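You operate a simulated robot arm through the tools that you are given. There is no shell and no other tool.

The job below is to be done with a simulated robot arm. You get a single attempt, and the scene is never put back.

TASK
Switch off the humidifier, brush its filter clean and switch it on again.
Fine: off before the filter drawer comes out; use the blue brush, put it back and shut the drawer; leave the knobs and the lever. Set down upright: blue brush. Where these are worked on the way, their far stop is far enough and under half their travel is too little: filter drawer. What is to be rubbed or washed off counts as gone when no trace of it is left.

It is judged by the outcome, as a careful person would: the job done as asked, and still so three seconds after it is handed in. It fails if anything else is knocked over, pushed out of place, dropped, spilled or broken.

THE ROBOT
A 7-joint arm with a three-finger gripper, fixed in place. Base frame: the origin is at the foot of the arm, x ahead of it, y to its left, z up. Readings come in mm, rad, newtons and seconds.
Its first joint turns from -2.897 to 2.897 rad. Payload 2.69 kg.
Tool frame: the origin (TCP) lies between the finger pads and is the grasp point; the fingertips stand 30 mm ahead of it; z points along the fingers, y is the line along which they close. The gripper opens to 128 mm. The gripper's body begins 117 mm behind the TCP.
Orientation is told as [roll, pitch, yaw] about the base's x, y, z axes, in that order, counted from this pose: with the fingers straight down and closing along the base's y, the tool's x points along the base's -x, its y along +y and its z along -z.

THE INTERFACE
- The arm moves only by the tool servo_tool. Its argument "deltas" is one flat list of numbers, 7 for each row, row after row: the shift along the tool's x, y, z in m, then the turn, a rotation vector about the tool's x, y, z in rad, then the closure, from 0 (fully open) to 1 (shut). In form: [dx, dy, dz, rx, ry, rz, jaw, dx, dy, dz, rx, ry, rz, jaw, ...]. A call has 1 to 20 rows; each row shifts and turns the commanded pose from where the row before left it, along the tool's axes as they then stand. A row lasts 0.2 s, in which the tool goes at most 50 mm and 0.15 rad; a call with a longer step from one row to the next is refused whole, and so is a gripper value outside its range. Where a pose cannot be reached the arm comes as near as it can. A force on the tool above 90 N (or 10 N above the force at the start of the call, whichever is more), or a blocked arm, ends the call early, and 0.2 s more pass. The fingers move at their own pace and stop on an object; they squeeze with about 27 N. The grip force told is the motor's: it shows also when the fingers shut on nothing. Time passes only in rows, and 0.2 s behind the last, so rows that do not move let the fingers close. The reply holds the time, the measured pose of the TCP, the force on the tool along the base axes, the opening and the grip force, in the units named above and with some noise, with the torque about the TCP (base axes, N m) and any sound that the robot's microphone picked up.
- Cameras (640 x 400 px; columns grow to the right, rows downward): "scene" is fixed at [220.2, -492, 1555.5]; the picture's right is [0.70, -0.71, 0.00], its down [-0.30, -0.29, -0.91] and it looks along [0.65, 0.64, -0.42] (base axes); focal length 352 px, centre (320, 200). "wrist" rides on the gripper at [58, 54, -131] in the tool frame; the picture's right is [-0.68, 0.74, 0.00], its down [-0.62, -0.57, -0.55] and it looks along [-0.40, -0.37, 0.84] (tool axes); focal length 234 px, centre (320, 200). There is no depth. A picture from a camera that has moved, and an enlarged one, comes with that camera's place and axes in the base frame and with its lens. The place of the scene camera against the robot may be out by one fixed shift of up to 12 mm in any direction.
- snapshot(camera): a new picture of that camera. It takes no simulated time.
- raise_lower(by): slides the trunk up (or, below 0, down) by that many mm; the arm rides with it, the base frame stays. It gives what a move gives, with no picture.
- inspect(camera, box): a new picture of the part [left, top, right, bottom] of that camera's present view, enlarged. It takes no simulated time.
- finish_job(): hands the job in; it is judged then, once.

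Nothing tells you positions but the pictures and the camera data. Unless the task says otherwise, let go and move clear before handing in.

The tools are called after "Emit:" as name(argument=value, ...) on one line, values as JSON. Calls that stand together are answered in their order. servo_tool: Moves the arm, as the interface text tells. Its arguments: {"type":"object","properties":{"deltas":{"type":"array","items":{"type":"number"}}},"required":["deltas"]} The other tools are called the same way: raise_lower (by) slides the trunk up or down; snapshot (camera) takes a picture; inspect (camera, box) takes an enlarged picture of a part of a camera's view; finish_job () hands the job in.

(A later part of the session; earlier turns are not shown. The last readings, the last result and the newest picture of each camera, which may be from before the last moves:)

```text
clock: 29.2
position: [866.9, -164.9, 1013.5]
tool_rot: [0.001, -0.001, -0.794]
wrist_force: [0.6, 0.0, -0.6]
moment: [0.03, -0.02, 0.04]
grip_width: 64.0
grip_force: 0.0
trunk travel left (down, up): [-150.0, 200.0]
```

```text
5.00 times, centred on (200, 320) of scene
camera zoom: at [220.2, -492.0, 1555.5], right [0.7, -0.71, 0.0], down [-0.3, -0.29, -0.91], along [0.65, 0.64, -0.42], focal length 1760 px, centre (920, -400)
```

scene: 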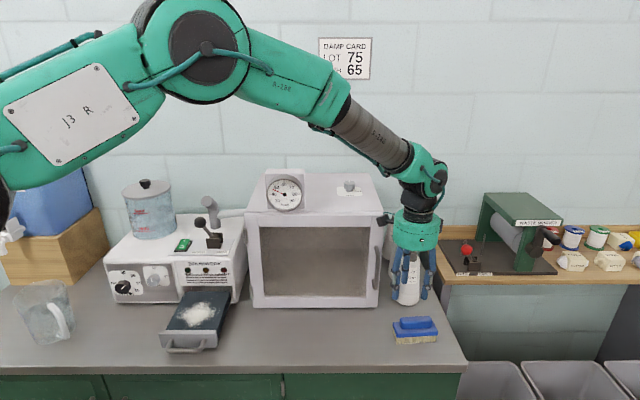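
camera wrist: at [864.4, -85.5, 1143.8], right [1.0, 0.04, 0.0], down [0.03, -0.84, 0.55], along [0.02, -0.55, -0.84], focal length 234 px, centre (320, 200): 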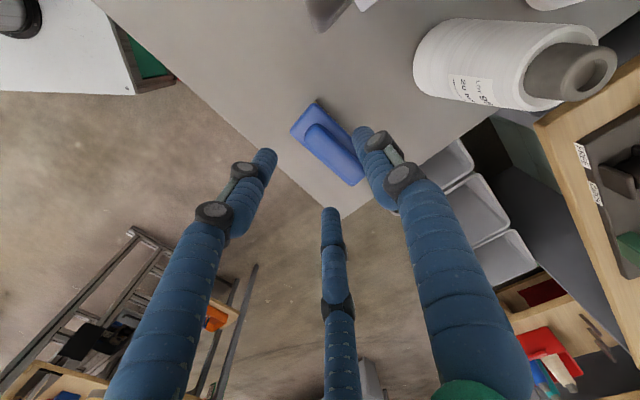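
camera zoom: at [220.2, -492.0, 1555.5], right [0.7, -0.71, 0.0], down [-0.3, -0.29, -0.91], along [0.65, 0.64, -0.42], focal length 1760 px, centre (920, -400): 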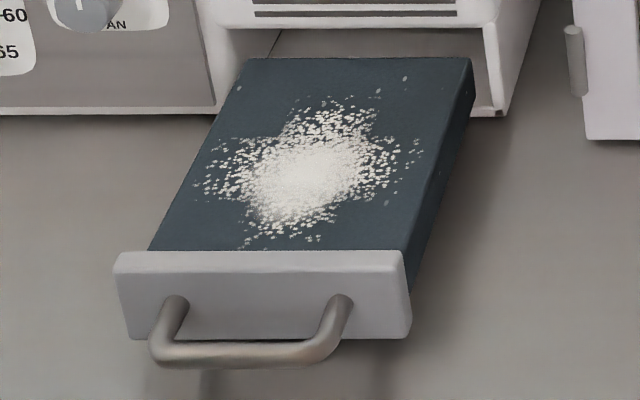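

The brush's blue ridge is centred near (883, −180), top about z 893, turned about 4° from the counter axis. I'll align and lower to just above it, then check.

Emit:
servo_tool(deltas=[-0.0224, 0.0005, 0, 0, 0, 0, 0.5, 0, 0, 0, 0, 0, -0.07, 0.5, 0, 0, 0.025, 0, 0, 0, 0.5, 0, 0, 0.025, 0, 0, 0, 0.5, 0, 0, 0, 0, 0, 0, 0.5])

Emit:
inspect(camera="wrist", box=[240, 80, 440, 240])

Emit:
inspect(camera="scene", box=[370, 270, 470, 350])

```text
clock: 30.4
position: [884.0, -181.7, 962.6]
tool_rot: [0.001, 0.001, -0.723]
wrist_force: [1.2, -1.0, -0.9]
moment: [0.01, 0.04, -0.02]
grip_width: 64.1
grip_force: 0.1
trunk travel left (down, up): [-150.0, 200.0]
```

```text
2.50 times, centred on (340, 160) of wrist
camera zoom: at [874.6, -103.0, 1093.7], right [0.99, 0.11, 0.0], down [0.09, -0.83, 0.55], along [0.06, -0.54, -0.84], focal length 585 px, centre (270, 300)
```

zoom: 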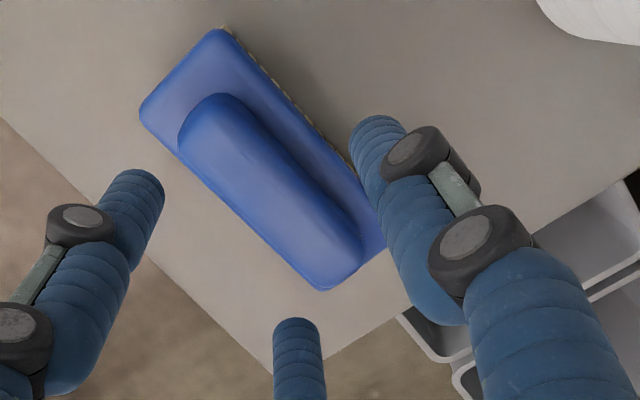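

```text
5.00 times, centred on (420, 310) of scene
camera zoom: at [220.2, -492.0, 1555.5], right [0.7, -0.71, 0.0], down [-0.3, -0.29, -0.91], along [0.65, 0.64, -0.42], focal length 1760 px, centre (-180, -350)
```

zoom: 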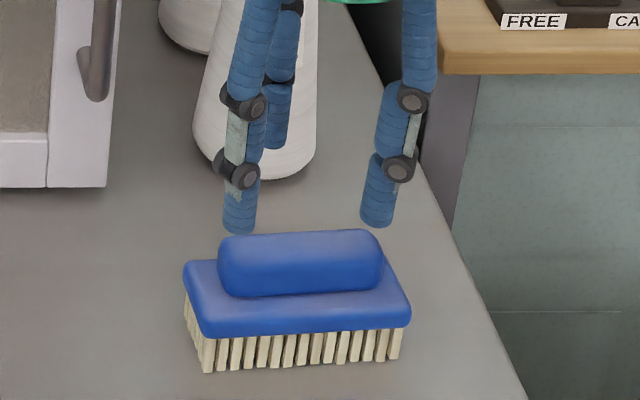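

Emit:
inspect(camera="wrist", box=[275, 100, 395, 200])

```text
4.00 times, centred on (335, 150) of wrist
camera zoom: at [874.6, -103.0, 1093.7], right [0.99, 0.11, 0.0], down [0.09, -0.83, 0.55], along [0.06, -0.54, -0.84], focal length 937 px, centre (260, 400)
```

zoom: 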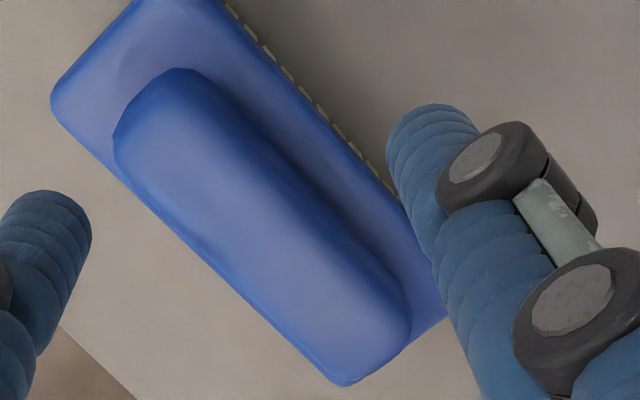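

I'll shift a couple of millimetres towards the ridge centre and lower the fingers around the ridge, just above the brush's plate.

Emit:
servo_tool(deltas=[-0.0028, -0.0025, 0, 0, 0, 0, 0.5, 0, 0, 0.025, 0, 0, 0, 0.5, 0, 0, 0.02, 0, 0, 0, 0.5, 0, 0, 0.01, 0, 0, 0, 0.5, 0, 0, 0, 0, 0, 0, 0.5])

Emit:
inspect(camera="wrist", box=[240, 80, 440, 240])

Emit:
inspect(camera="scene", box=[380, 290, 460, 350])

```text
clock: 31.6
position: [882.8, -186.4, 908.2]
tool_rot: [0.001, 0.0, -0.723]
wrist_force: [0.4, 0.2, 0.6]
moment: [-0.01, 0.0, 0.01]
grip_width: 64.0
grip_force: 0.0
trunk travel left (down, up): [-150.0, 200.0]
```

```text
2.50 times, centred on (340, 160) of wrist
camera zoom: at [874.7, -107.2, 1038.5], right [0.99, 0.11, 0.0], down [0.09, -0.83, 0.55], along [0.06, -0.55, -0.84], focal length 585 px, centre (270, 300)
```

zoom: 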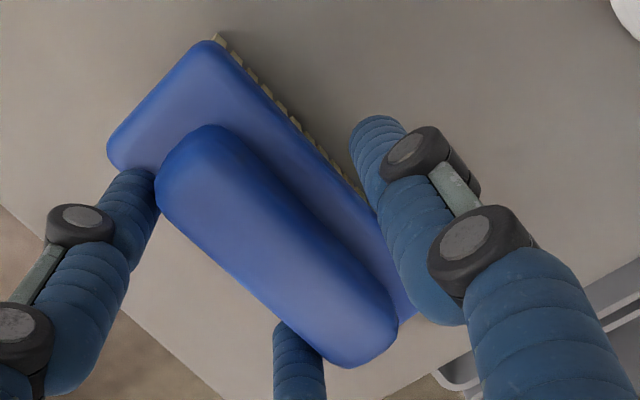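

```text
6.67 times, centred on (420, 320) of scene
camera zoom: at [220.2, -492.0, 1555.5], right [0.7, -0.71, 0.0], down [-0.3, -0.29, -0.91], along [0.65, 0.64, -0.42], focal length 2346 px, centre (-347, -600)
```

zoom: 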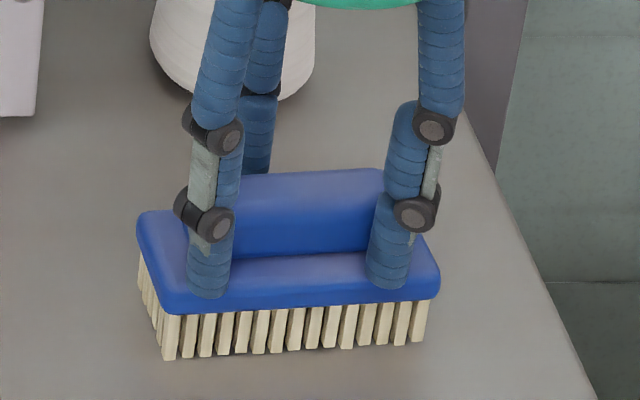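

The fingers straddle the ridge well. I'll go 4 mm lower and close.

Emit:
servo_tool(deltas=[0, 0, 0.002, 0, 0, 0, 0.5, 0, 0, 0.002, 0, 0, 0, 0.6, 0, 0, 0, 0, 0, 0, 0.7, 0, 0, 0, 0, 0, 0, 0.8, 0, 0, 0, 0, 0, 0, 1, 0, 0, 0, 0, 0, 0, 1, 0, 0, 0, 0, 0, 0, 1])

Emit:
inspect(camera="scene", box=[380, 290, 460, 350])

Emit:
inspect(camera="wrist", box=[240, 80, 440, 240])

```text
clock: 33.2
position: [883.2, -185.2, 909.3]
tool_rot: [0.002, -0.007, -0.721]
wrist_force: [0.5, 0.1, 40.1]
moment: [0.32, 0.19, 0.14]
grip_width: 38.3
grip_force: 26.7
trunk travel left (down, up): [-150.0, 200.0]
```

```text
6.67 times, centred on (420, 320) of scene
camera zoom: at [220.2, -492.0, 1555.5], right [0.7, -0.71, 0.0], down [-0.3, -0.29, -0.91], along [0.65, 0.64, -0.42], focal length 2346 px, centre (-347, -600)
```

zoom: 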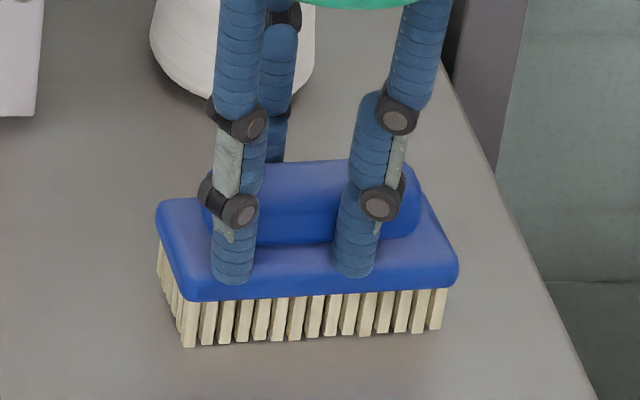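

```text
2.50 times, centred on (340, 160) of wrist
camera zoom: at [874.5, -106.9, 1038.4], right [0.99, 0.11, 0.01], down [0.08, -0.83, 0.55], along [0.06, -0.55, -0.84], focal length 585 px, centre (270, 300)
```

zoom: 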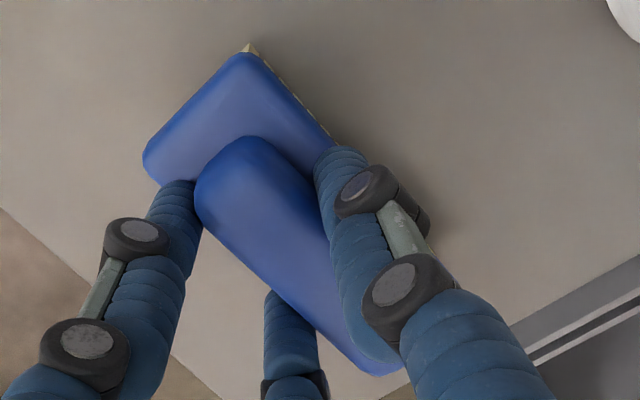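

The tips met the brush plate and the jaws closed on the ridge (38 mm). The brush slid a few millimetres, which I'll correct when putting it back. Lifting gently now to check the hold.

Emit:
servo_tool(deltas=[0, 0, -0.003, 0, 0, 0, 1, 0, 0, -0.005, 0, 0, 0, 1, 0, 0, -0.01, 0, 0, 0, 1, 0, 0, -0.02, 0, 0, 0, 1, 0, 0, -0.03, 0, 0, 0, 1, 0, 0, 0, 0, 0, 0, 1])

Emit:
inspect(camera="scene", box=[360, 250, 480, 350])

Emit:
inspect(camera="wrist", box=[240, 80, 440, 240])

```text
clock: 34.6
position: [881.3, -187.8, 974.5]
tool_rot: [0.0, 0.001, -0.723]
wrist_force: [-0.9, 0.3, -1.0]
moment: [-0.01, -0.01, 0.01]
grip_width: 38.4
grip_force: 26.9
trunk travel left (down, up): [-150.0, 200.0]
```

```text
4.00 times, centred on (420, 300) of scene
camera zoom: at [220.2, -492.0, 1555.5], right [0.7, -0.71, 0.0], down [-0.3, -0.29, -0.91], along [0.65, 0.64, -0.42], focal length 1408 px, centre (-80, -200)
```

zoom: 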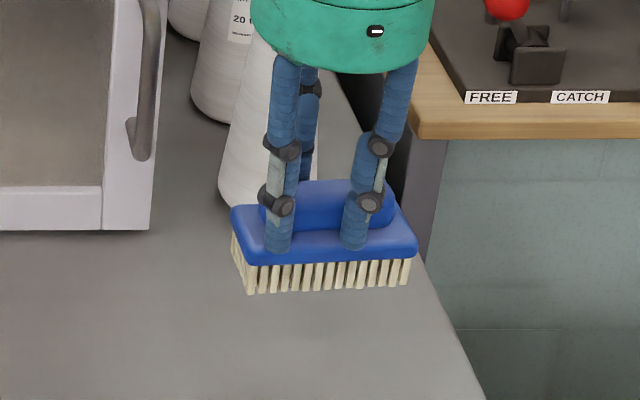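

```text
2.50 times, centred on (340, 160) of wrist
camera zoom: at [873.2, -108.3, 1103.3], right [0.99, 0.11, 0.0], down [0.09, -0.83, 0.55], along [0.06, -0.54, -0.84], focal length 585 px, centre (270, 300)
```

zoom: 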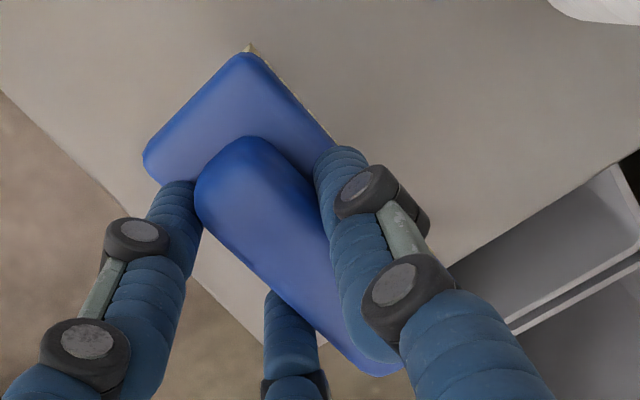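

The brush is firmly held. I note its original spot is about 8 mm left and 8 mm nearer than where I gripped it. Now I square it up and carry it along the front to above the filter.

Emit:
servo_tool(deltas=[0, 0, -0.0325, 0, 0, 0, 1, 0, 0, -0.0325, 0, 0, 0, 1, 0, -0.045, 0, 0, 0, 0.07, 1, 0.0438, 0, 0, 0, 0, 0, 1, 0.0438, 0, 0, 0, 0, 0, 1, 0.0438, 0, 0, 0, 0, 0, 1, 0.0438, 0, 0, 0, 0, 0, 1, 0.0438, 0, 0, 0, 0, 0, 1, 0.0438, 0, 0, 0, 0, 0, 1, 0.0438, 0, 0, 0, 0, 0, 1, 0.0438, 0, 0, 0, 0, 0, 1, 0.0438, 0, 0, 0, 0, 0, 1, 0.0438, 0, 0, 0, 0, 0, 1, 0.0438, 0, 0, 0, 0, 0, 1, 0.0438, 0, 0, 0, 0, 0, 1, 0.0438, 0, 0, 0, 0, 0, 1, 0, 0.035, 0, 0, 0, 0, 1, 0, 0.04, 0, 0, 0, 0, 1, 0, 0, 0, 0, 0, 0, 1])

Emit:
snapshot(camera="scene")

Emit:
snapshot(camera="wrist")

```text
clock: 38.6
position: [509.3, 240.6, 1035.2]
tool_rot: [0.0, 0.001, -0.792]
wrist_force: [1.3, 0.3, -1.7]
moment: [-0.05, 0.1, 0.0]
grip_width: 38.3
grip_force: 27.0
trunk travel left (down, up): [-150.0, 200.0]
```

```text
taken
```

scene: 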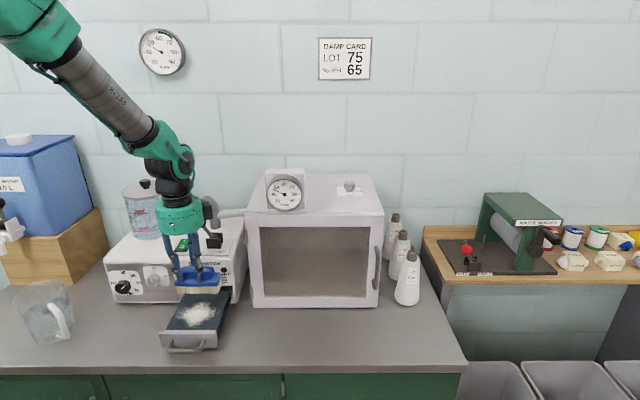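

```text
taken
camera wrist: at [506.6, 319.9, 1165.2], right [1.0, 0.04, 0.0], down [0.03, -0.84, 0.55], along [0.02, -0.55, -0.84], focal length 234 px, centre (320, 200)
```

wrist: 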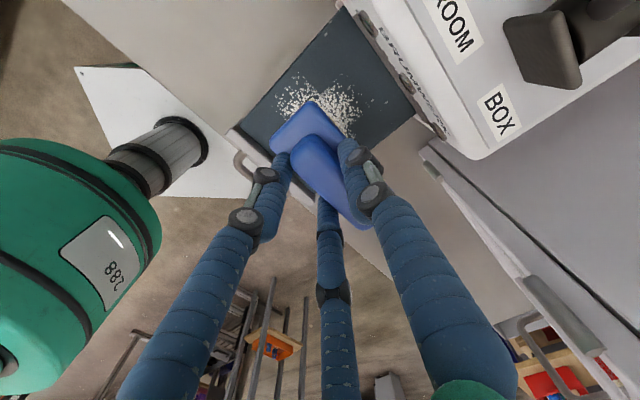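

The brush is above the middle of the filter. I'll lower it until it touches, in small steps.

Emit:
servo_tool(deltas=[0.007, 0, 0.03, 0, 0, 0, 1, 0, 0, 0.03, 0, 0, 0, 1, 0, 0, 0.004, 0, 0, 0, 1, 0, 0, 0.003, 0, 0, 0, 1, 0, 0, 0.003, 0, 0, 0, 1, 0, 0, 0.003, 0, 0, 0, 1, 0, 0, 0.002, 0, 0, 0, 1, 0, 0, 0.002, 0, 0, 0, 1])

Emit:
inspect(camera="scene", box=[140, 250, 260, 360])

```text
clock: 40.4
position: [503.8, 243.5, 961.6]
tool_rot: [0.0, 0.0, -0.792]
wrist_force: [-0.4, -0.5, -1.8]
moment: [0.0, 0.03, 0.0]
grip_width: 38.4
grip_force: 26.6
trunk travel left (down, up): [-150.0, 200.0]
```

```text
3.64 times, centred on (200, 305) of scene
camera zoom: at [220.2, -492.0, 1555.5], right [0.7, -0.71, 0.0], down [-0.3, -0.29, -0.91], along [0.65, 0.64, -0.42], focal length 1280 px, centre (756, -182)
```

zoom: 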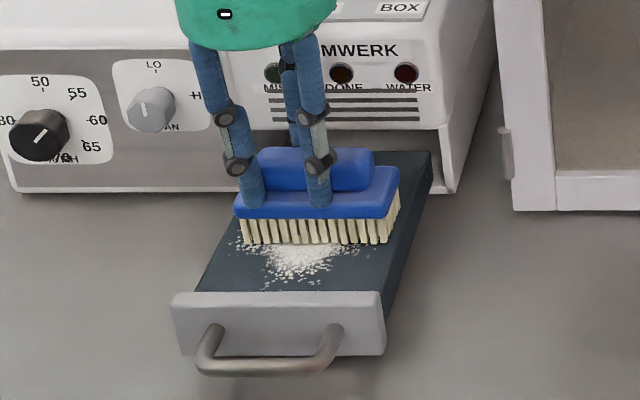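

Emit:
servo_tool(deltas=[0, 0, 0.002, 0, 0, 0, 1, 0, 0, 0.002, 0, 0, 0, 1, 0, 0, 0.002, 0, 0, 0, 1, 0, 0, 0.0015, 0, 0, 0, 1, 0, 0, 0.0015, 0, 0, 0, 1])

```text
clock: 41.8
position: [505.8, 245.3, 958.9]
tool_rot: [0.014, -0.007, -0.792]
wrist_force: [-0.6, -4.3, 31.9]
moment: [-0.1, 0.76, 0.0]
grip_width: 38.2
grip_force: 26.9
trunk travel left (down, up): [-150.0, 200.0]
stopped in row 5: the force on the tool passed its limit at 92 N (the readings are from after the stop); the commanded pose is now the measured one
```

Contact with the filter at tool height about 959. I'll ease off slightly and make a first stroke towards the back.

Emit:
servo_tool(deltas=[0, 0, -0.0006, 0, 0, 0, 1, 0, 0.008, 0, 0, 0, 0, 1, 0, 0.008, 0, 0, 0, 0, 1, 0, 0.008, 0, 0, 0, 0, 1, 0, 0.008, 0, 0, 0, 0, 1, 0, 0.008, 0, 0, 0, 0, 1, 0, 0.008, 0, 0, 0, 0, 1])

Emit:
inspect(camera="scene", box=[140, 250, 260, 360])

```text
clock: 43.4
position: [539.1, 278.1, 958.4]
tool_rot: [0.011, -0.003, -0.795]
wrist_force: [0.8, -5.0, 43.2]
moment: [-0.06, 0.06, -0.12]
grip_width: 38.3
grip_force: 26.3
trunk travel left (down, up): [-150.0, 200.0]
```

```text
3.64 times, centred on (200, 305) of scene
camera zoom: at [220.2, -492.0, 1555.5], right [0.7, -0.71, 0.0], down [-0.3, -0.29, -0.91], along [0.65, 0.64, -0.42], focal length 1280 px, centre (756, -182)
```

zoom: 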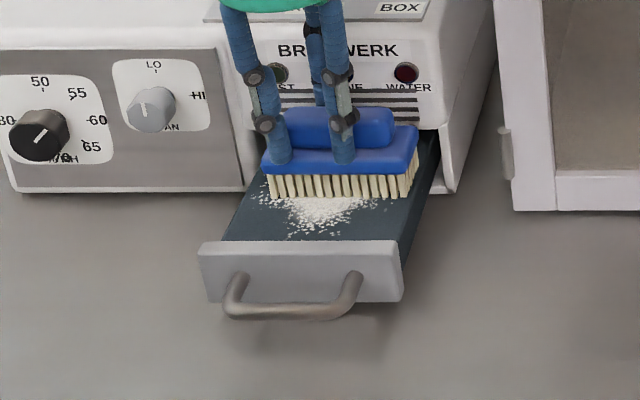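

The drawer slid in along with the brush. I'll instead stroke only towards the front (against the drawer's stop) and sideways, with lighter pressure. First stroke back to the front, which also brings the drawer out again.

Emit:
servo_tool(deltas=[0, -0.008, -0.0004, 0, 0, 0, 1, 0, -0.01, 0, 0, 0, 0, 1, 0, -0.01, 0, 0, 0, 0, 1, 0, -0.01, 0, 0, 0, 0, 1, 0, -0.01, 0, 0, 0, 0, 1, 0, -0.01, 0, 0, 0, 0, 1, 0, -0.01, 0, 0, 0, 0, 1])

Emit:
inspect(camera="scene", box=[140, 250, 260, 360])

```text
clock: 45.0
position: [491.0, 229.6, 958.5]
tool_rot: [0.011, -0.004, -0.793]
wrist_force: [9.5, 7.5, 49.2]
moment: [0.17, -0.11, 0.01]
grip_width: 38.4
grip_force: 27.6
trunk travel left (down, up): [-150.0, 200.0]
```

```text
3.64 times, centred on (200, 305) of scene
camera zoom: at [220.2, -492.0, 1555.5], right [0.7, -0.71, 0.0], down [-0.3, -0.29, -0.91], along [0.65, 0.64, -0.42], focal length 1280 px, centre (756, -182)
```

zoom: 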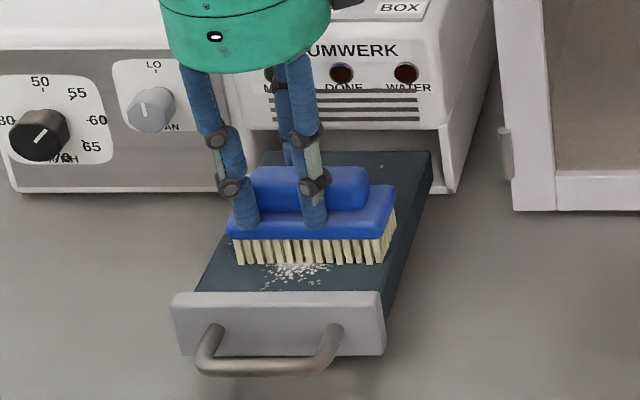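

Stroking against the stop cleans the filter. I'll continue to the front edge a little with less pressure.

Emit:
servo_tool(deltas=[0, -0.004, -0.0006, 0, 0, 0, 1, 0, -0.004, 0, 0, 0, 0, 1, 0, -0.004, 0, 0, 0, 0, 1, 0, -0.003, 0, 0, 0, 0, 1])

Emit:
inspect(camera="scene", box=[140, 250, 260, 360])

```text
clock: 46.0
position: [479.4, 219.8, 958.2]
tool_rot: [0.01, -0.003, -0.792]
wrist_force: [9.5, 12.8, 49.8]
moment: [0.5, -0.09, -0.03]
grip_width: 38.3
grip_force: 27.3
trunk travel left (down, up): [-150.0, 200.0]
```

```text
3.64 times, centred on (200, 305) of scene
camera zoom: at [220.2, -492.0, 1555.5], right [0.7, -0.71, 0.0], down [-0.3, -0.29, -0.91], along [0.65, 0.64, -0.42], focal length 1280 px, centre (756, -182)
```

zoom: 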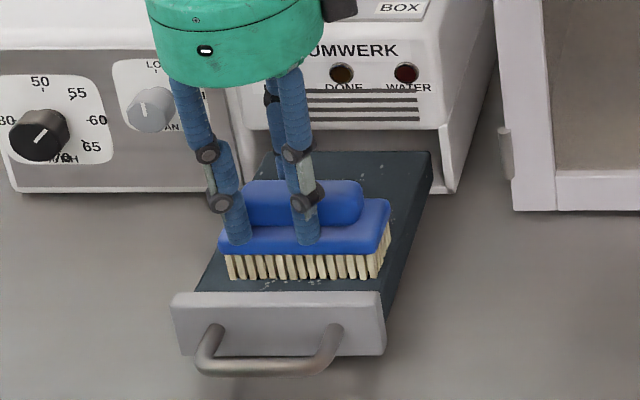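

Emit:
servo_tool(deltas=[0, -0.003, -0.0004, 0, 0, 0, 1, 0, -0.003, 0, 0, 0, 0, 1, 0, -0.0025, 0, 0, 0, 0, 1, 0.007, 0, 0, 0, 0, 0, 1, 0.007, 0, 0, 0, 0, 0, 1, -0.01, 0, 0, 0, 0, 0, 1, -0.01, 0, 0, 0, 0, 0, 1, -0.008, 0, 0, 0, 0, 0, 1])

Emit:
inspect(camera="scene", box=[140, 250, 260, 360])

```text
clock: 47.8
position: [481.3, 203.8, 958.6]
tool_rot: [0.01, -0.003, -0.793]
wrist_force: [-10.8, 12.1, 46.2]
moment: [0.6, 1.05, -0.14]
grip_width: 38.3
grip_force: 26.7
trunk travel left (down, up): [-150.0, 200.0]
```

```text
3.64 times, centred on (200, 305) of scene
camera zoom: at [220.2, -492.0, 1555.5], right [0.7, -0.71, 0.0], down [-0.3, -0.29, -0.91], along [0.65, 0.64, -0.42], focal length 1280 px, centre (756, -182)
```

zoom: 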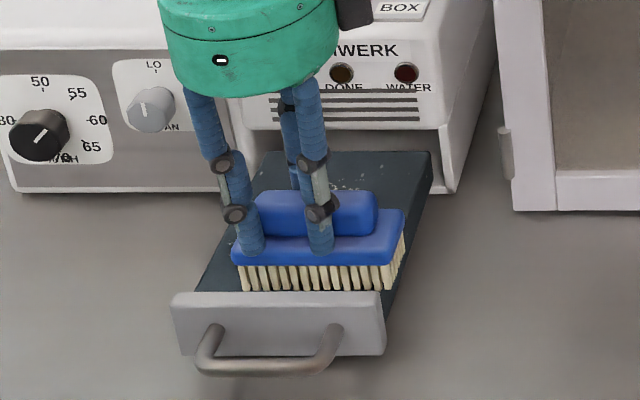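

The front is done. I'll lift and move aside to see what remains.

Emit:
servo_tool(deltas=[0, 0, -0.02, 0, 0, 0, 1, 0, 0, -0.04, 0, 0, 0, 1, -0.04, 0, 0, 0, 0, 0, 1, -0.045, 0, 0, 0, 0, 0, 1, -0.045, 0, 0, 0, 0, 0, 1])

Emit:
inspect(camera="scene", box=[150, 280, 250, 360])

```text
clock: 49.0
position: [574.0, 108.3, 1017.8]
tool_rot: [0.007, -0.002, -0.792]
wrist_force: [0.3, 0.1, -0.9]
moment: [0.02, 0.02, -0.04]
grip_width: 38.0
grip_force: 26.8
trunk travel left (down, up): [-150.0, 200.0]
```

```text
5.00 times, centred on (200, 320) of scene
camera zoom: at [220.2, -492.0, 1555.5], right [0.7, -0.71, 0.0], down [-0.3, -0.29, -0.91], along [0.65, 0.64, -0.42], focal length 1760 px, centre (920, -400)
```

zoom: 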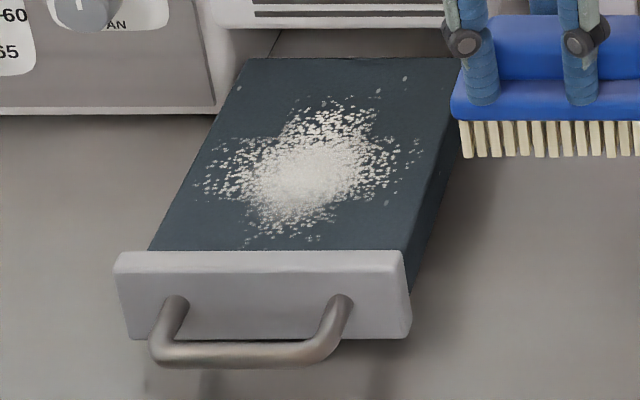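

Emit:
inspect(camera="scene", box=[175, 285, 245, 335])

Emit:
snapshot(camera="wrist")

```text
8.00 times, centred on (210, 310) of scene
camera zoom: at [220.2, -492.0, 1555.5], right [0.7, -0.71, 0.0], down [-0.3, -0.29, -0.91], along [0.65, 0.64, -0.42], focal length 2815 px, centre (1200, -680)
```

zoom: 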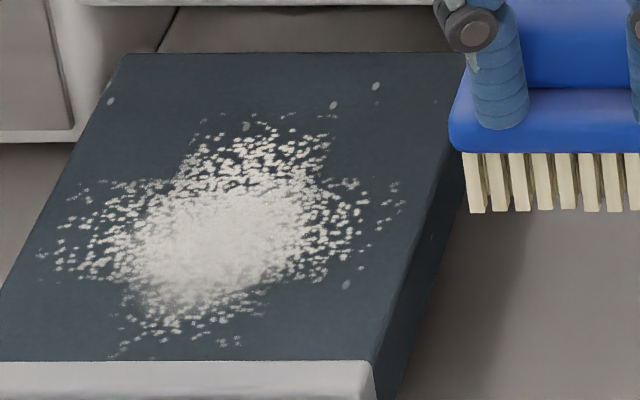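

```text
taken
camera wrist: at [570.8, 189.4, 1148.2], right [1.0, 0.04, 0.01], down [0.03, -0.84, 0.55], along [0.03, -0.54, -0.84], focal length 234 px, centre (320, 200)
```

wrist: 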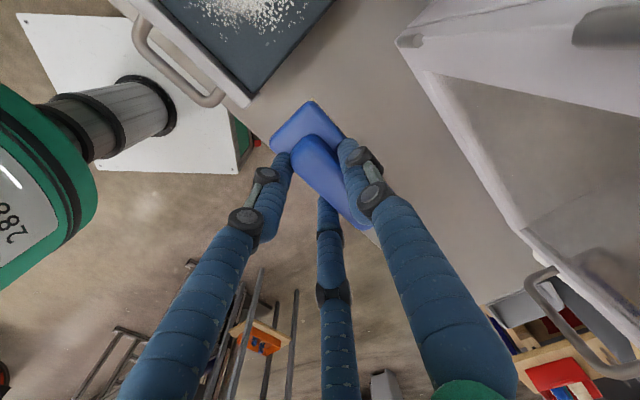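

Rubbing only fades the dirt gradually, so more strokes are needed. Sideways strokes don't move the drawer, so I'll scrub side to side at several depths, starting mid-filter.

Emit:
servo_tool(deltas=[0.0488, 0.007, 0, 0.006, -0.0036, 0, 1, 0.0488, 0.015, 0, 0, 0, 0, 1, 0.0488, 0.015, 0, 0, 0, 0, 1, 0, 0, 0.03, 0, 0, 0, 1, 0, 0, 0.024, 0, 0, 0, 1, 0, 0, 0.003, 0, 0, 0, 1, 0, 0, 0.001, 0, 0, 0, 1, 0, 0, 0, 0, 0, 0, 1])

```text
refused: row 2 steps farther than a row can; nothing moved
```

Emit:
servo_tool(deltas=[0.046, 0.007, 0, 0.006, -0.0036, 0, 1, 0.046, 0.01, 0, 0, 0, 0, 1, 0.046, 0.01, 0, 0, 0, 0, 1, 0.008, 0.01, 0, 0, 0, 0, 1, 0, 0, 0.03, 0, 0, 0, 1, 0, 0, 0.024, 0, 0, 0, 1, 0, 0, 0.003, 0, 0, 0, 1, 0, 0, 0.001, 0, 0, 0, 1, 0, 0, 0, 0, 0, 0, 1])

```text
clock: 51.0
position: [498.0, 242.0, 959.6]
tool_rot: [0.0, -0.006, -0.792]
wrist_force: [0.2, -0.3, -1.6]
moment: [0.01, 0.0, 0.0]
grip_width: 38.3
grip_force: 26.9
trunk travel left (down, up): [-150.0, 200.0]
```

Emit:
servo_tool(deltas=[0, 0, 0.0006, 0.0025, 0.0025, 0, 1, 0, 0, 0.0006, 0, 0, 0, 1, 0, 0, 0, 0, 0, 0, 1])

```text
clock: 51.8
position: [498.7, 241.5, 958.7]
tool_rot: [0.001, -0.003, -0.794]
wrist_force: [-2.0, -0.2, 7.1]
moment: [0.26, 0.28, 0.03]
grip_width: 38.1
grip_force: 26.4
trunk travel left (down, up): [-150.0, 200.0]
```

Light contact (about 9 N). Scrubbing side to side now.

Emit:
servo_tool(deltas=[-0.02, 0, 0.0003, 0, 0, 0, 1, 0.019, 0, 0, 0, 0, 0, 1, 0.019, 0, 0, 0, 0, 0, 1, -0.019, 0, 0, 0, 0, 0, 1, -0.019, 0, 0, 0, 0, 0, 1, 0.019, 0, 0, 0, 0, 0, 1, 0.019, 0, 0, 0, 0, 0, 1, -0.019, 0, 0, 0, 0, 0, 1, -0.019, 0, 0, 0, 0, 0, 1, 0.019, 0, 0, 0, 0, 0, 1, 0.019, 0, 0, 0, 0, 0, 1, -0.019, 0, 0, 0, 0, 0, 1, -0.019, 0, 0, 0, 0, 0, 1, 0.019, 0, 0, 0, 0, 0, 1, 0.019, 0, 0, 0, 0, 0, 1, -0.019, 0, 0, 0, 0, 0, 1])

Emit:
inspect(camera="scene", box=[140, 250, 260, 360])

```text
clock: 55.2
position: [500.1, 240.0, 957.6]
tool_rot: [0.001, -0.006, -0.792]
wrist_force: [2.9, -6.3, 35.2]
moment: [0.2, 0.2, -0.02]
grip_width: 38.1
grip_force: 27.5
trunk travel left (down, up): [-150.0, 200.0]
```

```text
3.64 times, centred on (200, 305) of scene
camera zoom: at [220.2, -492.0, 1555.5], right [0.7, -0.71, 0.0], down [-0.3, -0.29, -0.91], along [0.65, 0.64, -0.42], focal length 1280 px, centre (756, -182)
```

zoom: 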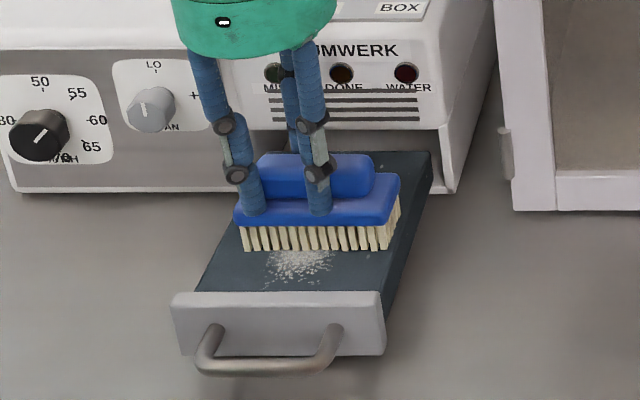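

I'll drag to the front region and scrub there too.

Emit:
servo_tool(deltas=[0, -0.01, -0.0003, 0, 0, 0, 1, 0, -0.01, 0, 0, 0, 0, 1, 0, -0.008, 0, 0, 0, 0, 1, -0.019, 0, 0, 0, 0, 0, 1, 0.019, 0, 0, 0, 0, 0, 1, 0.019, 0, 0, 0, 0, 0, 1, -0.019, 0, 0, 0, 0, 0, 1, -0.019, 0, 0, 0, 0, 0, 1, 0.019, 0, 0, 0, 0, 0, 1, 0.019, 0, 0, 0, 0, 0, 1, -0.019, 0, 0, 0, 0, 0, 1, -0.019, 0, 0, 0, 0, 0, 1, 0.019, 0, 0, 0, 0, 0, 1, 0.019, 0, 0, 0, 0, 0, 1, -0.019, 0, 0, 0, 0, 0, 1, -0.019, 0, 0, 0, 0, 0, 1, 0.019, 0, 0, 0, 0, 0, 1])

Emit:
servo_tool(deltas=[0, 0, -0.02, 0, 0, 0, 1, 0, 0, -0.03, 0, 0, 0, 1, -0.045, 0, 0, 0, 0, 0, 1, -0.045, 0, 0, 0, 0, 0, 1, -0.045, 0, 0, 0, 0, 0, 1])

Emit:
inspect(camera="scene", box=[175, 285, 245, 335])

```text
clock: 58.8
position: [479.1, 220.3, 957.9]
tool_rot: [0.002, -0.003, -0.791]
wrist_force: [-2.7, 4.6, 13.7]
moment: [0.44, 0.39, -0.02]
grip_width: 38.1
grip_force: 26.9
trunk travel left (down, up): [-150.0, 200.0]
```

```text
clock: 60.0
position: [577.8, 124.7, 1008.4]
tool_rot: [0.001, -0.003, -0.792]
wrist_force: [1.0, 0.4, -1.1]
moment: [0.01, 0.02, 0.04]
grip_width: 38.2
grip_force: 26.8
trunk travel left (down, up): [-150.0, 200.0]
```

```text
8.00 times, centred on (210, 310) of scene
camera zoom: at [220.2, -492.0, 1555.5], right [0.7, -0.71, 0.0], down [-0.3, -0.29, -0.91], along [0.65, 0.64, -0.42], focal length 2815 px, centre (1200, -680)
```

zoom: 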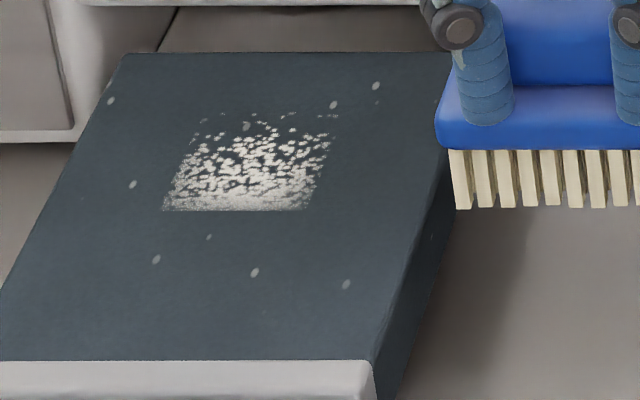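

The front and middle are clean; a band remains at the back. The few pale flecks also appear on the drawer's side, so they look like filter texture. Next: scrub the rear.

Emit:
servo_tool(deltas=[0.045, 0.01, 0, 0, 0, 0, 1, 0.045, 0.015, 0, 0, 0, 0, 1, 0.045, 0.018, 0, 0, 0, 0, 1, 0.002, 0.0215, 0, 0, 0, 0, 1, 0, 0, 0.025, 0, 0, 0, 1, 0, 0, 0.022, 0, 0, 0, 1, 0, 0, 0.0015, 0, 0, 0, 1, 0, 0, 0.0008, 0, 0, 0, 1, 0, 0, 0.0006, 0, 0, 0, 1, 0, 0, 0, 0, 0, 0, 1])

```text
clock: 62.2
position: [522.7, 268.1, 959.7]
tool_rot: [0.001, -0.003, -0.794]
wrist_force: [-4.0, 1.2, 13.7]
moment: [0.58, 0.56, 0.09]
grip_width: 38.2
grip_force: 27.0
trunk travel left (down, up): [-150.0, 200.0]
```

Emit:
servo_tool(deltas=[-0.02, 0, 0.0003, 0, 0, 0, 1, 0.019, 0, 0, 0, 0, 0, 1, 0.019, 0, 0, 0, 0, 0, 1, -0.019, 0, 0, 0, 0, 0, 1, -0.019, 0, 0, 0, 0, 0, 1, 0.019, 0, 0, 0, 0, 0, 1, 0.019, 0, 0, 0, 0, 0, 1, -0.019, 0, 0, 0, 0, 0, 1, -0.019, 0, 0, 0, 0, 0, 1, 0.019, 0, 0, 0, 0, 0, 1, 0.019, 0, 0, 0, 0, 0, 1, -0.019, 0, 0, 0, 0, 0, 1, -0.019, 0, 0, 0, 0, 0, 1, 0.019, 0, 0, 0, 0, 0, 1, 0.019, 0, 0, 0, 0, 0, 1, -0.019, 0, 0, 0, 0, 0, 1])

Emit:
inspect(camera="scene", box=[140, 240, 260, 350])

Emit:
snapshot(camera="wrist")

```text
clock: 65.6
position: [524.8, 267.3, 958.9]
tool_rot: [0.002, -0.005, -0.793]
wrist_force: [4.4, -4.0, 18.5]
moment: [0.14, 0.18, 0.01]
grip_width: 38.3
grip_force: 26.8
trunk travel left (down, up): [-150.0, 200.0]
```

```text
3.64 times, centred on (200, 295) of scene
camera zoom: at [220.2, -492.0, 1555.5], right [0.7, -0.71, 0.0], down [-0.3, -0.29, -0.91], along [0.65, 0.64, -0.42], focal length 1280 px, centre (756, -146)
```

zoom: 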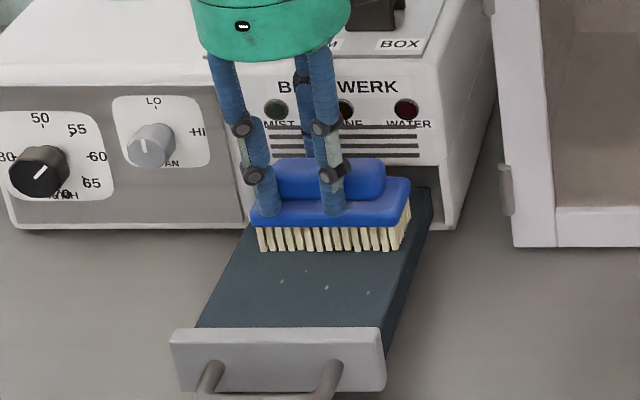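

```text
taken
camera wrist: at [521.7, 346.6, 1088.5], right [1.0, 0.04, 0.0], down [0.03, -0.83, 0.55], along [0.02, -0.55, -0.83], focal length 234 px, centre (320, 200)
```

wrist: 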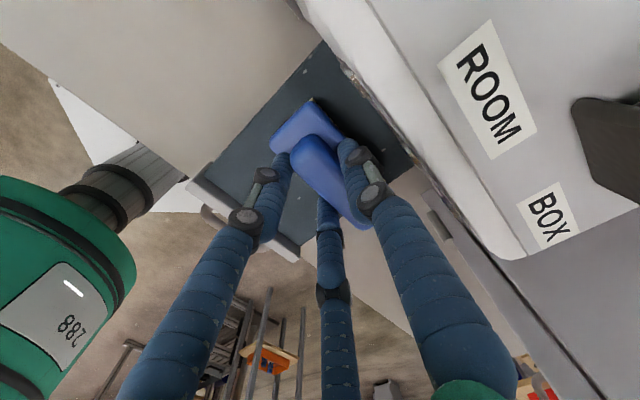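

Now the rearmost strip: lift slightly, move 20 mm back, press and scrub.

Emit:
servo_tool(deltas=[0, 0, -0.004, 0, 0, 0, 1, 0, 0.01, 0, 0, 0, 0, 1, 0, 0.01, 0, 0, 0, 0, 1, 0, 0, 0.004, 0, 0, 0, 1, -0.019, 0, 0, 0, 0, 0, 1, 0.019, 0, 0, 0, 0, 0, 1, 0.019, 0, 0, 0, 0, 0, 1, -0.019, 0, 0, 0, 0, 0, 1, -0.019, 0, 0, 0, 0, 0, 1, 0.019, 0, 0, 0, 0, 0, 1, 0.019, 0, 0, 0, 0, 0, 1, -0.019, 0, 0, 0, 0, 0, 1, -0.019, 0, 0, 0, 0, 0, 1, 0.019, 0, 0, 0, 0, 0, 1, 0.019, 0, 0, 0, 0, 0, 1, -0.019, 0, 0, 0, 0, 0, 1, -0.019, 0, 0, 0, 0, 0, 1, 0.019, 0, 0, 0, 0, 0, 1])

Emit:
servo_tool(deltas=[0, -0.01, 0, 0, 0, 0, 1, 0, -0.01, 0, 0, 0, 0, 1, 0, -0.01, 0, 0, 0, 0, 1, 0, -0.01, 0, 0, 0, 0, 1, 0, -0.01, 0, 0, 0, 0, 1, 0, 0, -0.02, 0, 0, 0, 1, 0, 0, -0.03, 0, 0, 0, 1, -0.045, 0, 0, 0, 0, 0, 1, -0.045, 0, 0, 0, 0, 0, 1, -0.045, 0, 0, 0, 0, 0, 1])

Emit:
inspect(camera="scene", box=[175, 285, 245, 335])

Emit:
inspect(camera="scene", box=[140, 260, 240, 360])

```text
clock: 69.4
position: [537.6, 279.6, 958.8]
tool_rot: [0.0, -0.001, -0.793]
wrist_force: [-24.3, -37.6, 22.0]
moment: [0.77, -2.13, -0.35]
grip_width: 38.0
grip_force: 27.2
trunk travel left (down, up): [-150.0, 200.0]
```

```text
clock: 71.6
position: [599.7, 147.5, 1007.4]
tool_rot: [-0.002, -0.003, -0.793]
wrist_force: [-0.3, -0.2, -0.5]
moment: [0.01, 0.01, 0.0]
grip_width: 38.7
grip_force: 27.0
trunk travel left (down, up): [-150.0, 200.0]
```

```text
8.00 times, centred on (210, 310) of scene
camera zoom: at [220.2, -492.0, 1555.5], right [0.7, -0.71, 0.0], down [-0.3, -0.29, -0.91], along [0.65, 0.64, -0.42], focal length 2815 px, centre (1200, -680)
```

zoom: 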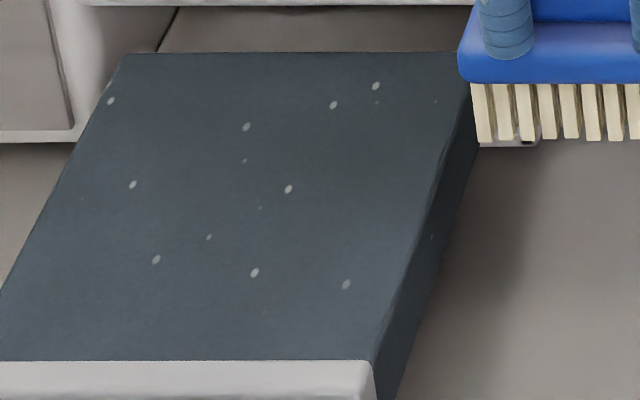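

```text
4.00 times, centred on (190, 310) of scene
camera zoom: at [220.2, -492.0, 1555.5], right [0.7, -0.71, 0.0], down [-0.3, -0.29, -0.91], along [0.65, 0.64, -0.42], focal length 1408 px, centre (840, -240)
```

zoom: 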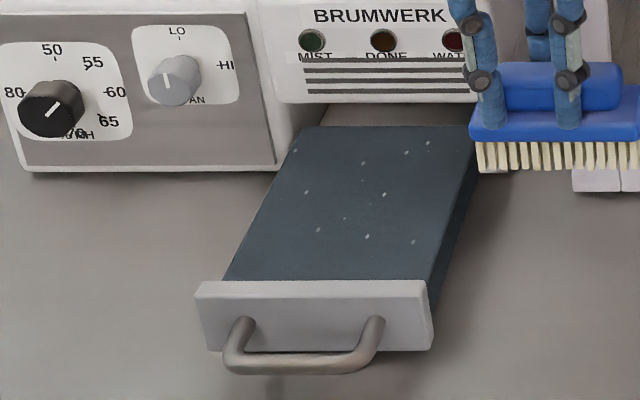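

The pile is gone. I'll look closer for residual traces and to judge whether the remaining flecks are just filter texture.

Emit:
inspect(camera="scene", box=[190, 288, 235, 316])

Emit:
inspect(camera="scene", box=[170, 305, 220, 336])

Emit:
snapshot(camera="wrist")

```text
14.22 times, centred on (212, 302) of scene
camera zoom: at [220.2, -492.0, 1555.5], right [0.7, -0.71, 0.0], down [-0.3, -0.29, -0.91], along [0.65, 0.64, -0.42], focal length 5005 px, centre (1849, -1251)
```

zoom: 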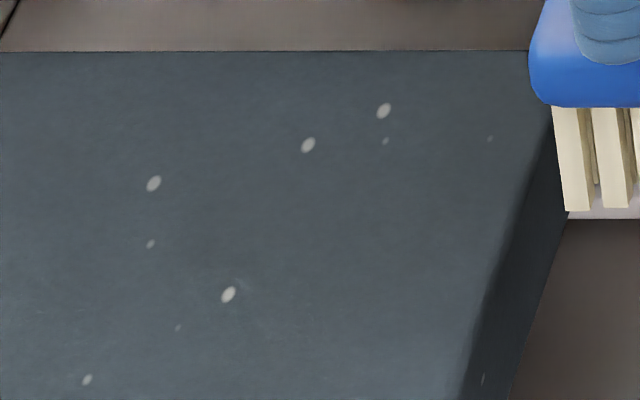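

```text
12.80 times, centred on (195, 320) of scene
camera zoom: at [220.2, -492.0, 1555.5], right [0.7, -0.71, 0.0], down [-0.3, -0.29, -0.91], along [0.65, 0.64, -0.42], focal length 4504 px, centre (1920, -1342)
```

zoom: 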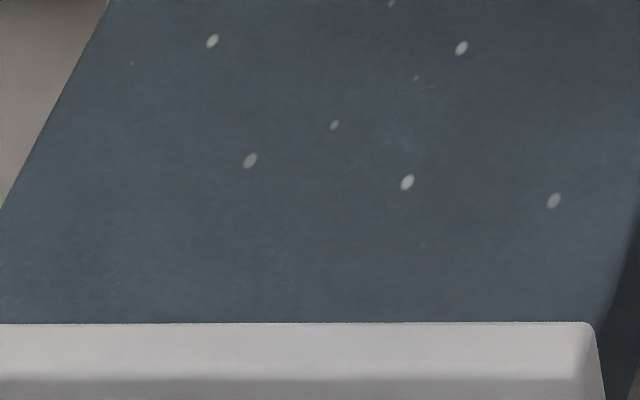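

```text
taken
camera wrist: at [596.7, 227.7, 1137.5], right [1.0, 0.04, 0.0], down [0.03, -0.83, 0.55], along [0.02, -0.55, -0.83], focal length 234 px, centre (320, 200)
```

wrist: 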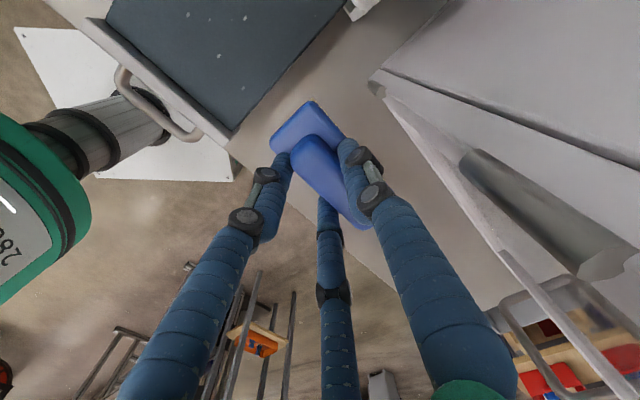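

The bulk is gone; the unchanged oval flecks match paint-texture specks seen on the drawer's side too. For certainty I'll do one more zigzag pass over the whole filter, from rear to front.

Emit:
servo_tool(deltas=[0.045, 0.012, 0, 0, 0, 0, 1, 0.045, 0.015, 0, 0, 0, 0, 1, 0.0466, 0.015, 0, 0, 0, 0, 1, 0, 0, 0.025, 0, 0, 0, 1, 0, 0, 0.0215, 0, 0, 0, 1, 0, 0, 0.001, 0, 0, 0, 1, 0, 0, 0.0007, 0, 0, 0, 1, 0, 0, 0, 0, 0, 0, 1])

```text
clock: 73.4
position: [531.8, 276.2, 960.1]
tool_rot: [0.0, -0.004, -0.793]
wrist_force: [-0.4, -0.8, -0.8]
moment: [0.02, 0.02, 0.04]
grip_width: 38.0
grip_force: 27.3
trunk travel left (down, up): [-150.0, 200.0]
```

Emit:
servo_tool(deltas=[0, 0, 0.0008, 0, 0, 0, 1, -0.02, 0, 0.0004, 0, 0, 0, 1, 0.02, 0, 0, 0, 0, 0, 1, 0.02, 0, 0, 0, 0, 0, 1, -0.02, 0, 0, 0, 0, 0, 1, -0.02, 0, 0, 0, 0, 0, 1, 0.02, -0.005, 0, 0, 0, 0, 1, 0.02, -0.005, 0, 0, 0, 0, 1, -0.02, -0.005, 0, 0, 0, 0, 1, -0.02, -0.005, 0, 0, 0, 0, 1, 0.02, -0.005, 0, 0, 0, 0, 1, 0.02, -0.005, 0, 0, 0, 0, 1, -0.02, -0.005, 0.0001, 0, 0, 0, 1, -0.02, -0.005, 0.0001, 0, 0, 0, 1, 0.02, -0.005, 0.0001, 0, 0, 0, 1, 0.02, -0.005, 0.0001, 0, 0, 0, 1, -0.02, -0.005, 0.0001, 0, 0, 0, 1, -0.02, -0.005, 0.0001, 0, 0, 0, 1, 0.02, -0.005, 0.0001, 0, 0, 0, 1, 0, 0, 0, 0, 0, 0, 1])

Emit:
servo_tool(deltas=[0.02, -0.003, 0, 0, 0, 0, 1, -0.02, -0.003, 0, 0, 0, 0, 1, -0.02, -0.003, 0, 0, 0, 0, 1, 0.02, -0.003, 0, 0, 0, 0, 1, 0.02, -0.002, 0, 0, 0, 0, 1, -0.02, 0, 0, 0, 0, 0, 1, -0.02, 0, 0, 0, 0, 0, 1, 0.02, 0, 0, 0, 0, 0, 1, 0.02, 0, 0, 0, 0, 0, 1, -0.02, 0, 0, 0, 0, 0, 1, -0.02, 0, 0, 0, 0, 0, 1, 0.02, 0, 0, 0, 0, 0, 1])

Emit:
inspect(camera="scene", box=[140, 250, 260, 360])

```text
clock: 77.6
position: [486.5, 228.3, 958.9]
tool_rot: [0.0, -0.004, -0.794]
wrist_force: [-2.2, 2.0, 24.7]
moment: [0.21, 0.22, 0.01]
grip_width: 38.5
grip_force: 27.0
trunk travel left (down, up): [-150.0, 200.0]
```

```text
clock: 80.2
position: [474.8, 221.1, 958.2]
tool_rot: [-0.001, -0.003, -0.793]
wrist_force: [-6.3, 8.3, 37.9]
moment: [0.28, -0.08, 0.11]
grip_width: 38.4
grip_force: 27.4
trunk travel left (down, up): [-150.0, 200.0]
```

```text
3.64 times, centred on (200, 305) of scene
camera zoom: at [220.2, -492.0, 1555.5], right [0.7, -0.71, 0.0], down [-0.3, -0.29, -0.91], along [0.65, 0.64, -0.42], focal length 1280 px, centre (756, -182)
```

zoom: 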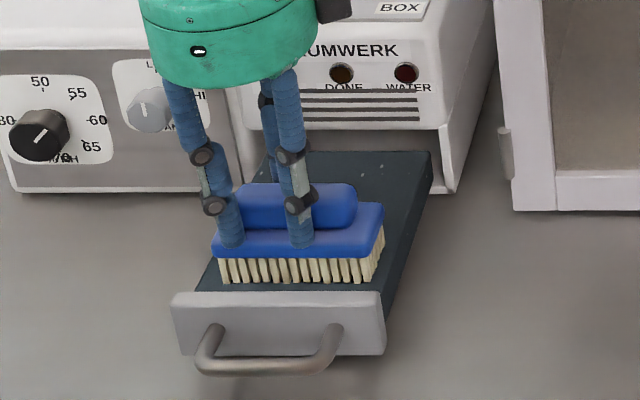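

One final look confirms nothing left behind. I'll carry the brush back to its original spot, retracing the route.

Emit:
servo_tool(deltas=[0, 0, -0.03, 0, 0, 0, 1, 0, -0.02, -0.04, 0, 0, 0, 1, 0, -0.02, -0.01, 0, 0, 0, 1, -0.0437, 0, 0, 0, 0, 0, 1, -0.0437, 0, 0, 0, 0, 0, 1, -0.0437, 0, 0, 0, 0, 0, 1, -0.0437, 0, 0, 0, 0, 0, 1, -0.0437, 0, 0, 0, 0, 0, 1, -0.0437, 0, 0, 0, 0, 0, 1, -0.0437, 0, 0, 0, 0, 0, 1, -0.0437, 0, 0, 0, 0, 0, 1, -0.0437, 0, 0, 0, 0, 0, 1, -0.0437, 0, 0, 0, 0, 0, 1, -0.0437, 0, 0, 0, 0, 0, 1, -0.0437, 0, 0, 0, 0, 0, 1, -0.0437, 0, 0, 0, 0, 0, 1, 0, 0.0375, 0, 0, 0, 0, 1, 0, 0, 0.03, 0, 0, -0.07, 1, 0, 0, 0.03, 0, 0, 0, 1, 0, 0, 0, 0, 0, 0, 1])

Emit:
inspect(camera="scene", box=[150, 280, 250, 360])

Emit:
inspect(camera="scene", box=[360, 250, 480, 350])

```text
clock: 84.4
position: [871.6, -187.1, 978.4]
tool_rot: [0.001, -0.003, -0.722]
wrist_force: [-0.5, 0.0, -0.8]
moment: [0.03, 0.04, 0.01]
grip_width: 38.4
grip_force: 26.9
trunk travel left (down, up): [-150.0, 200.0]
```

```text
5.00 times, centred on (200, 320) of scene
camera zoom: at [220.2, -492.0, 1555.5], right [0.7, -0.71, 0.0], down [-0.3, -0.29, -0.91], along [0.65, 0.64, -0.42], focal length 1760 px, centre (920, -400)
```

zoom: 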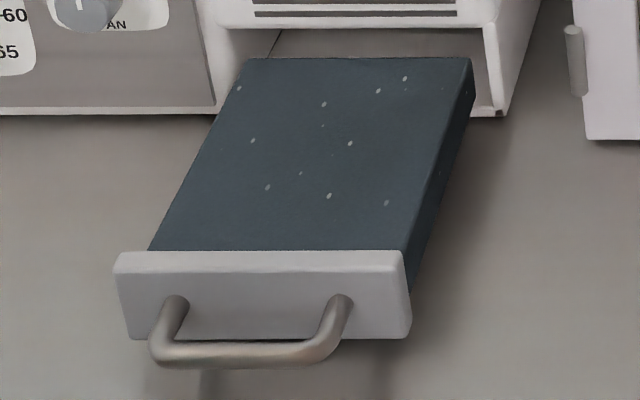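

```text
4.00 times, centred on (420, 300) of scene
camera zoom: at [220.2, -492.0, 1555.5], right [0.7, -0.71, 0.0], down [-0.3, -0.29, -0.91], along [0.65, 0.64, -0.42], focal length 1408 px, centre (-80, -200)
```

zoom: 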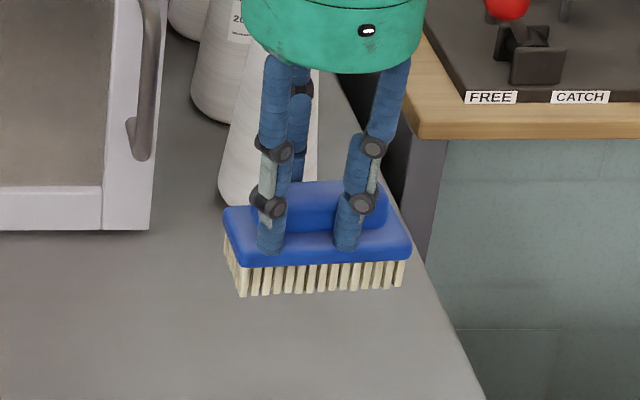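

The filter is clean (flecks unchanged, so texture). The brush is above its original spot; lowering to the counter.

Emit:
servo_tool(deltas=[0, 0, 0.03, 0, 0, 0, 1, 0, 0, 0.025, 0, 0, 0, 1, 0, 0, 0.006, 0, 0, 0, 1, 0, 0, 0.003, 0, 0, 0, 1, 0, 0, 0.0015, 0, 0, 0, 1, 0, 0, 0, 0, 0, 0, 1])

Emit:
inspect(camera="scene", box=[380, 300, 460, 350])

```text
clock: 85.8
position: [873.5, -186.0, 913.4]
tool_rot: [0.0, -0.003, -0.723]
wrist_force: [-0.5, 0.5, -1.0]
moment: [0.03, 0.03, -0.02]
grip_width: 38.2
grip_force: 26.9
trunk travel left (down, up): [-150.0, 200.0]
```

```text
8.00 times, centred on (420, 325) of scene
camera zoom: at [220.2, -492.0, 1555.5], right [0.7, -0.71, 0.0], down [-0.3, -0.29, -0.91], along [0.65, 0.64, -0.42], focal length 2815 px, centre (-480, -800)
```

zoom: 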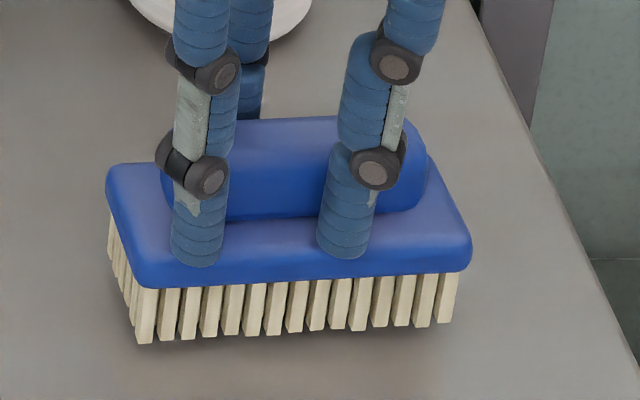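

Emit:
servo_tool(deltas=[0.001, 0, 0.0015, 0, 0, 0, 1, 0, 0, 0.001, 0, 0, 0, 1, 0, 0, 0.0008, 0, 0, 0, 1, 0, 0, 0, 0, 0, 0, 1])

```text
clock: 86.8
position: [871.3, -183.7, 911.1]
tool_rot: [0.002, -0.003, -0.722]
wrist_force: [0.2, 0.1, -1.5]
moment: [-0.01, -0.03, 0.03]
grip_width: 38.2
grip_force: 26.6
trunk travel left (down, up): [-150.0, 200.0]
```

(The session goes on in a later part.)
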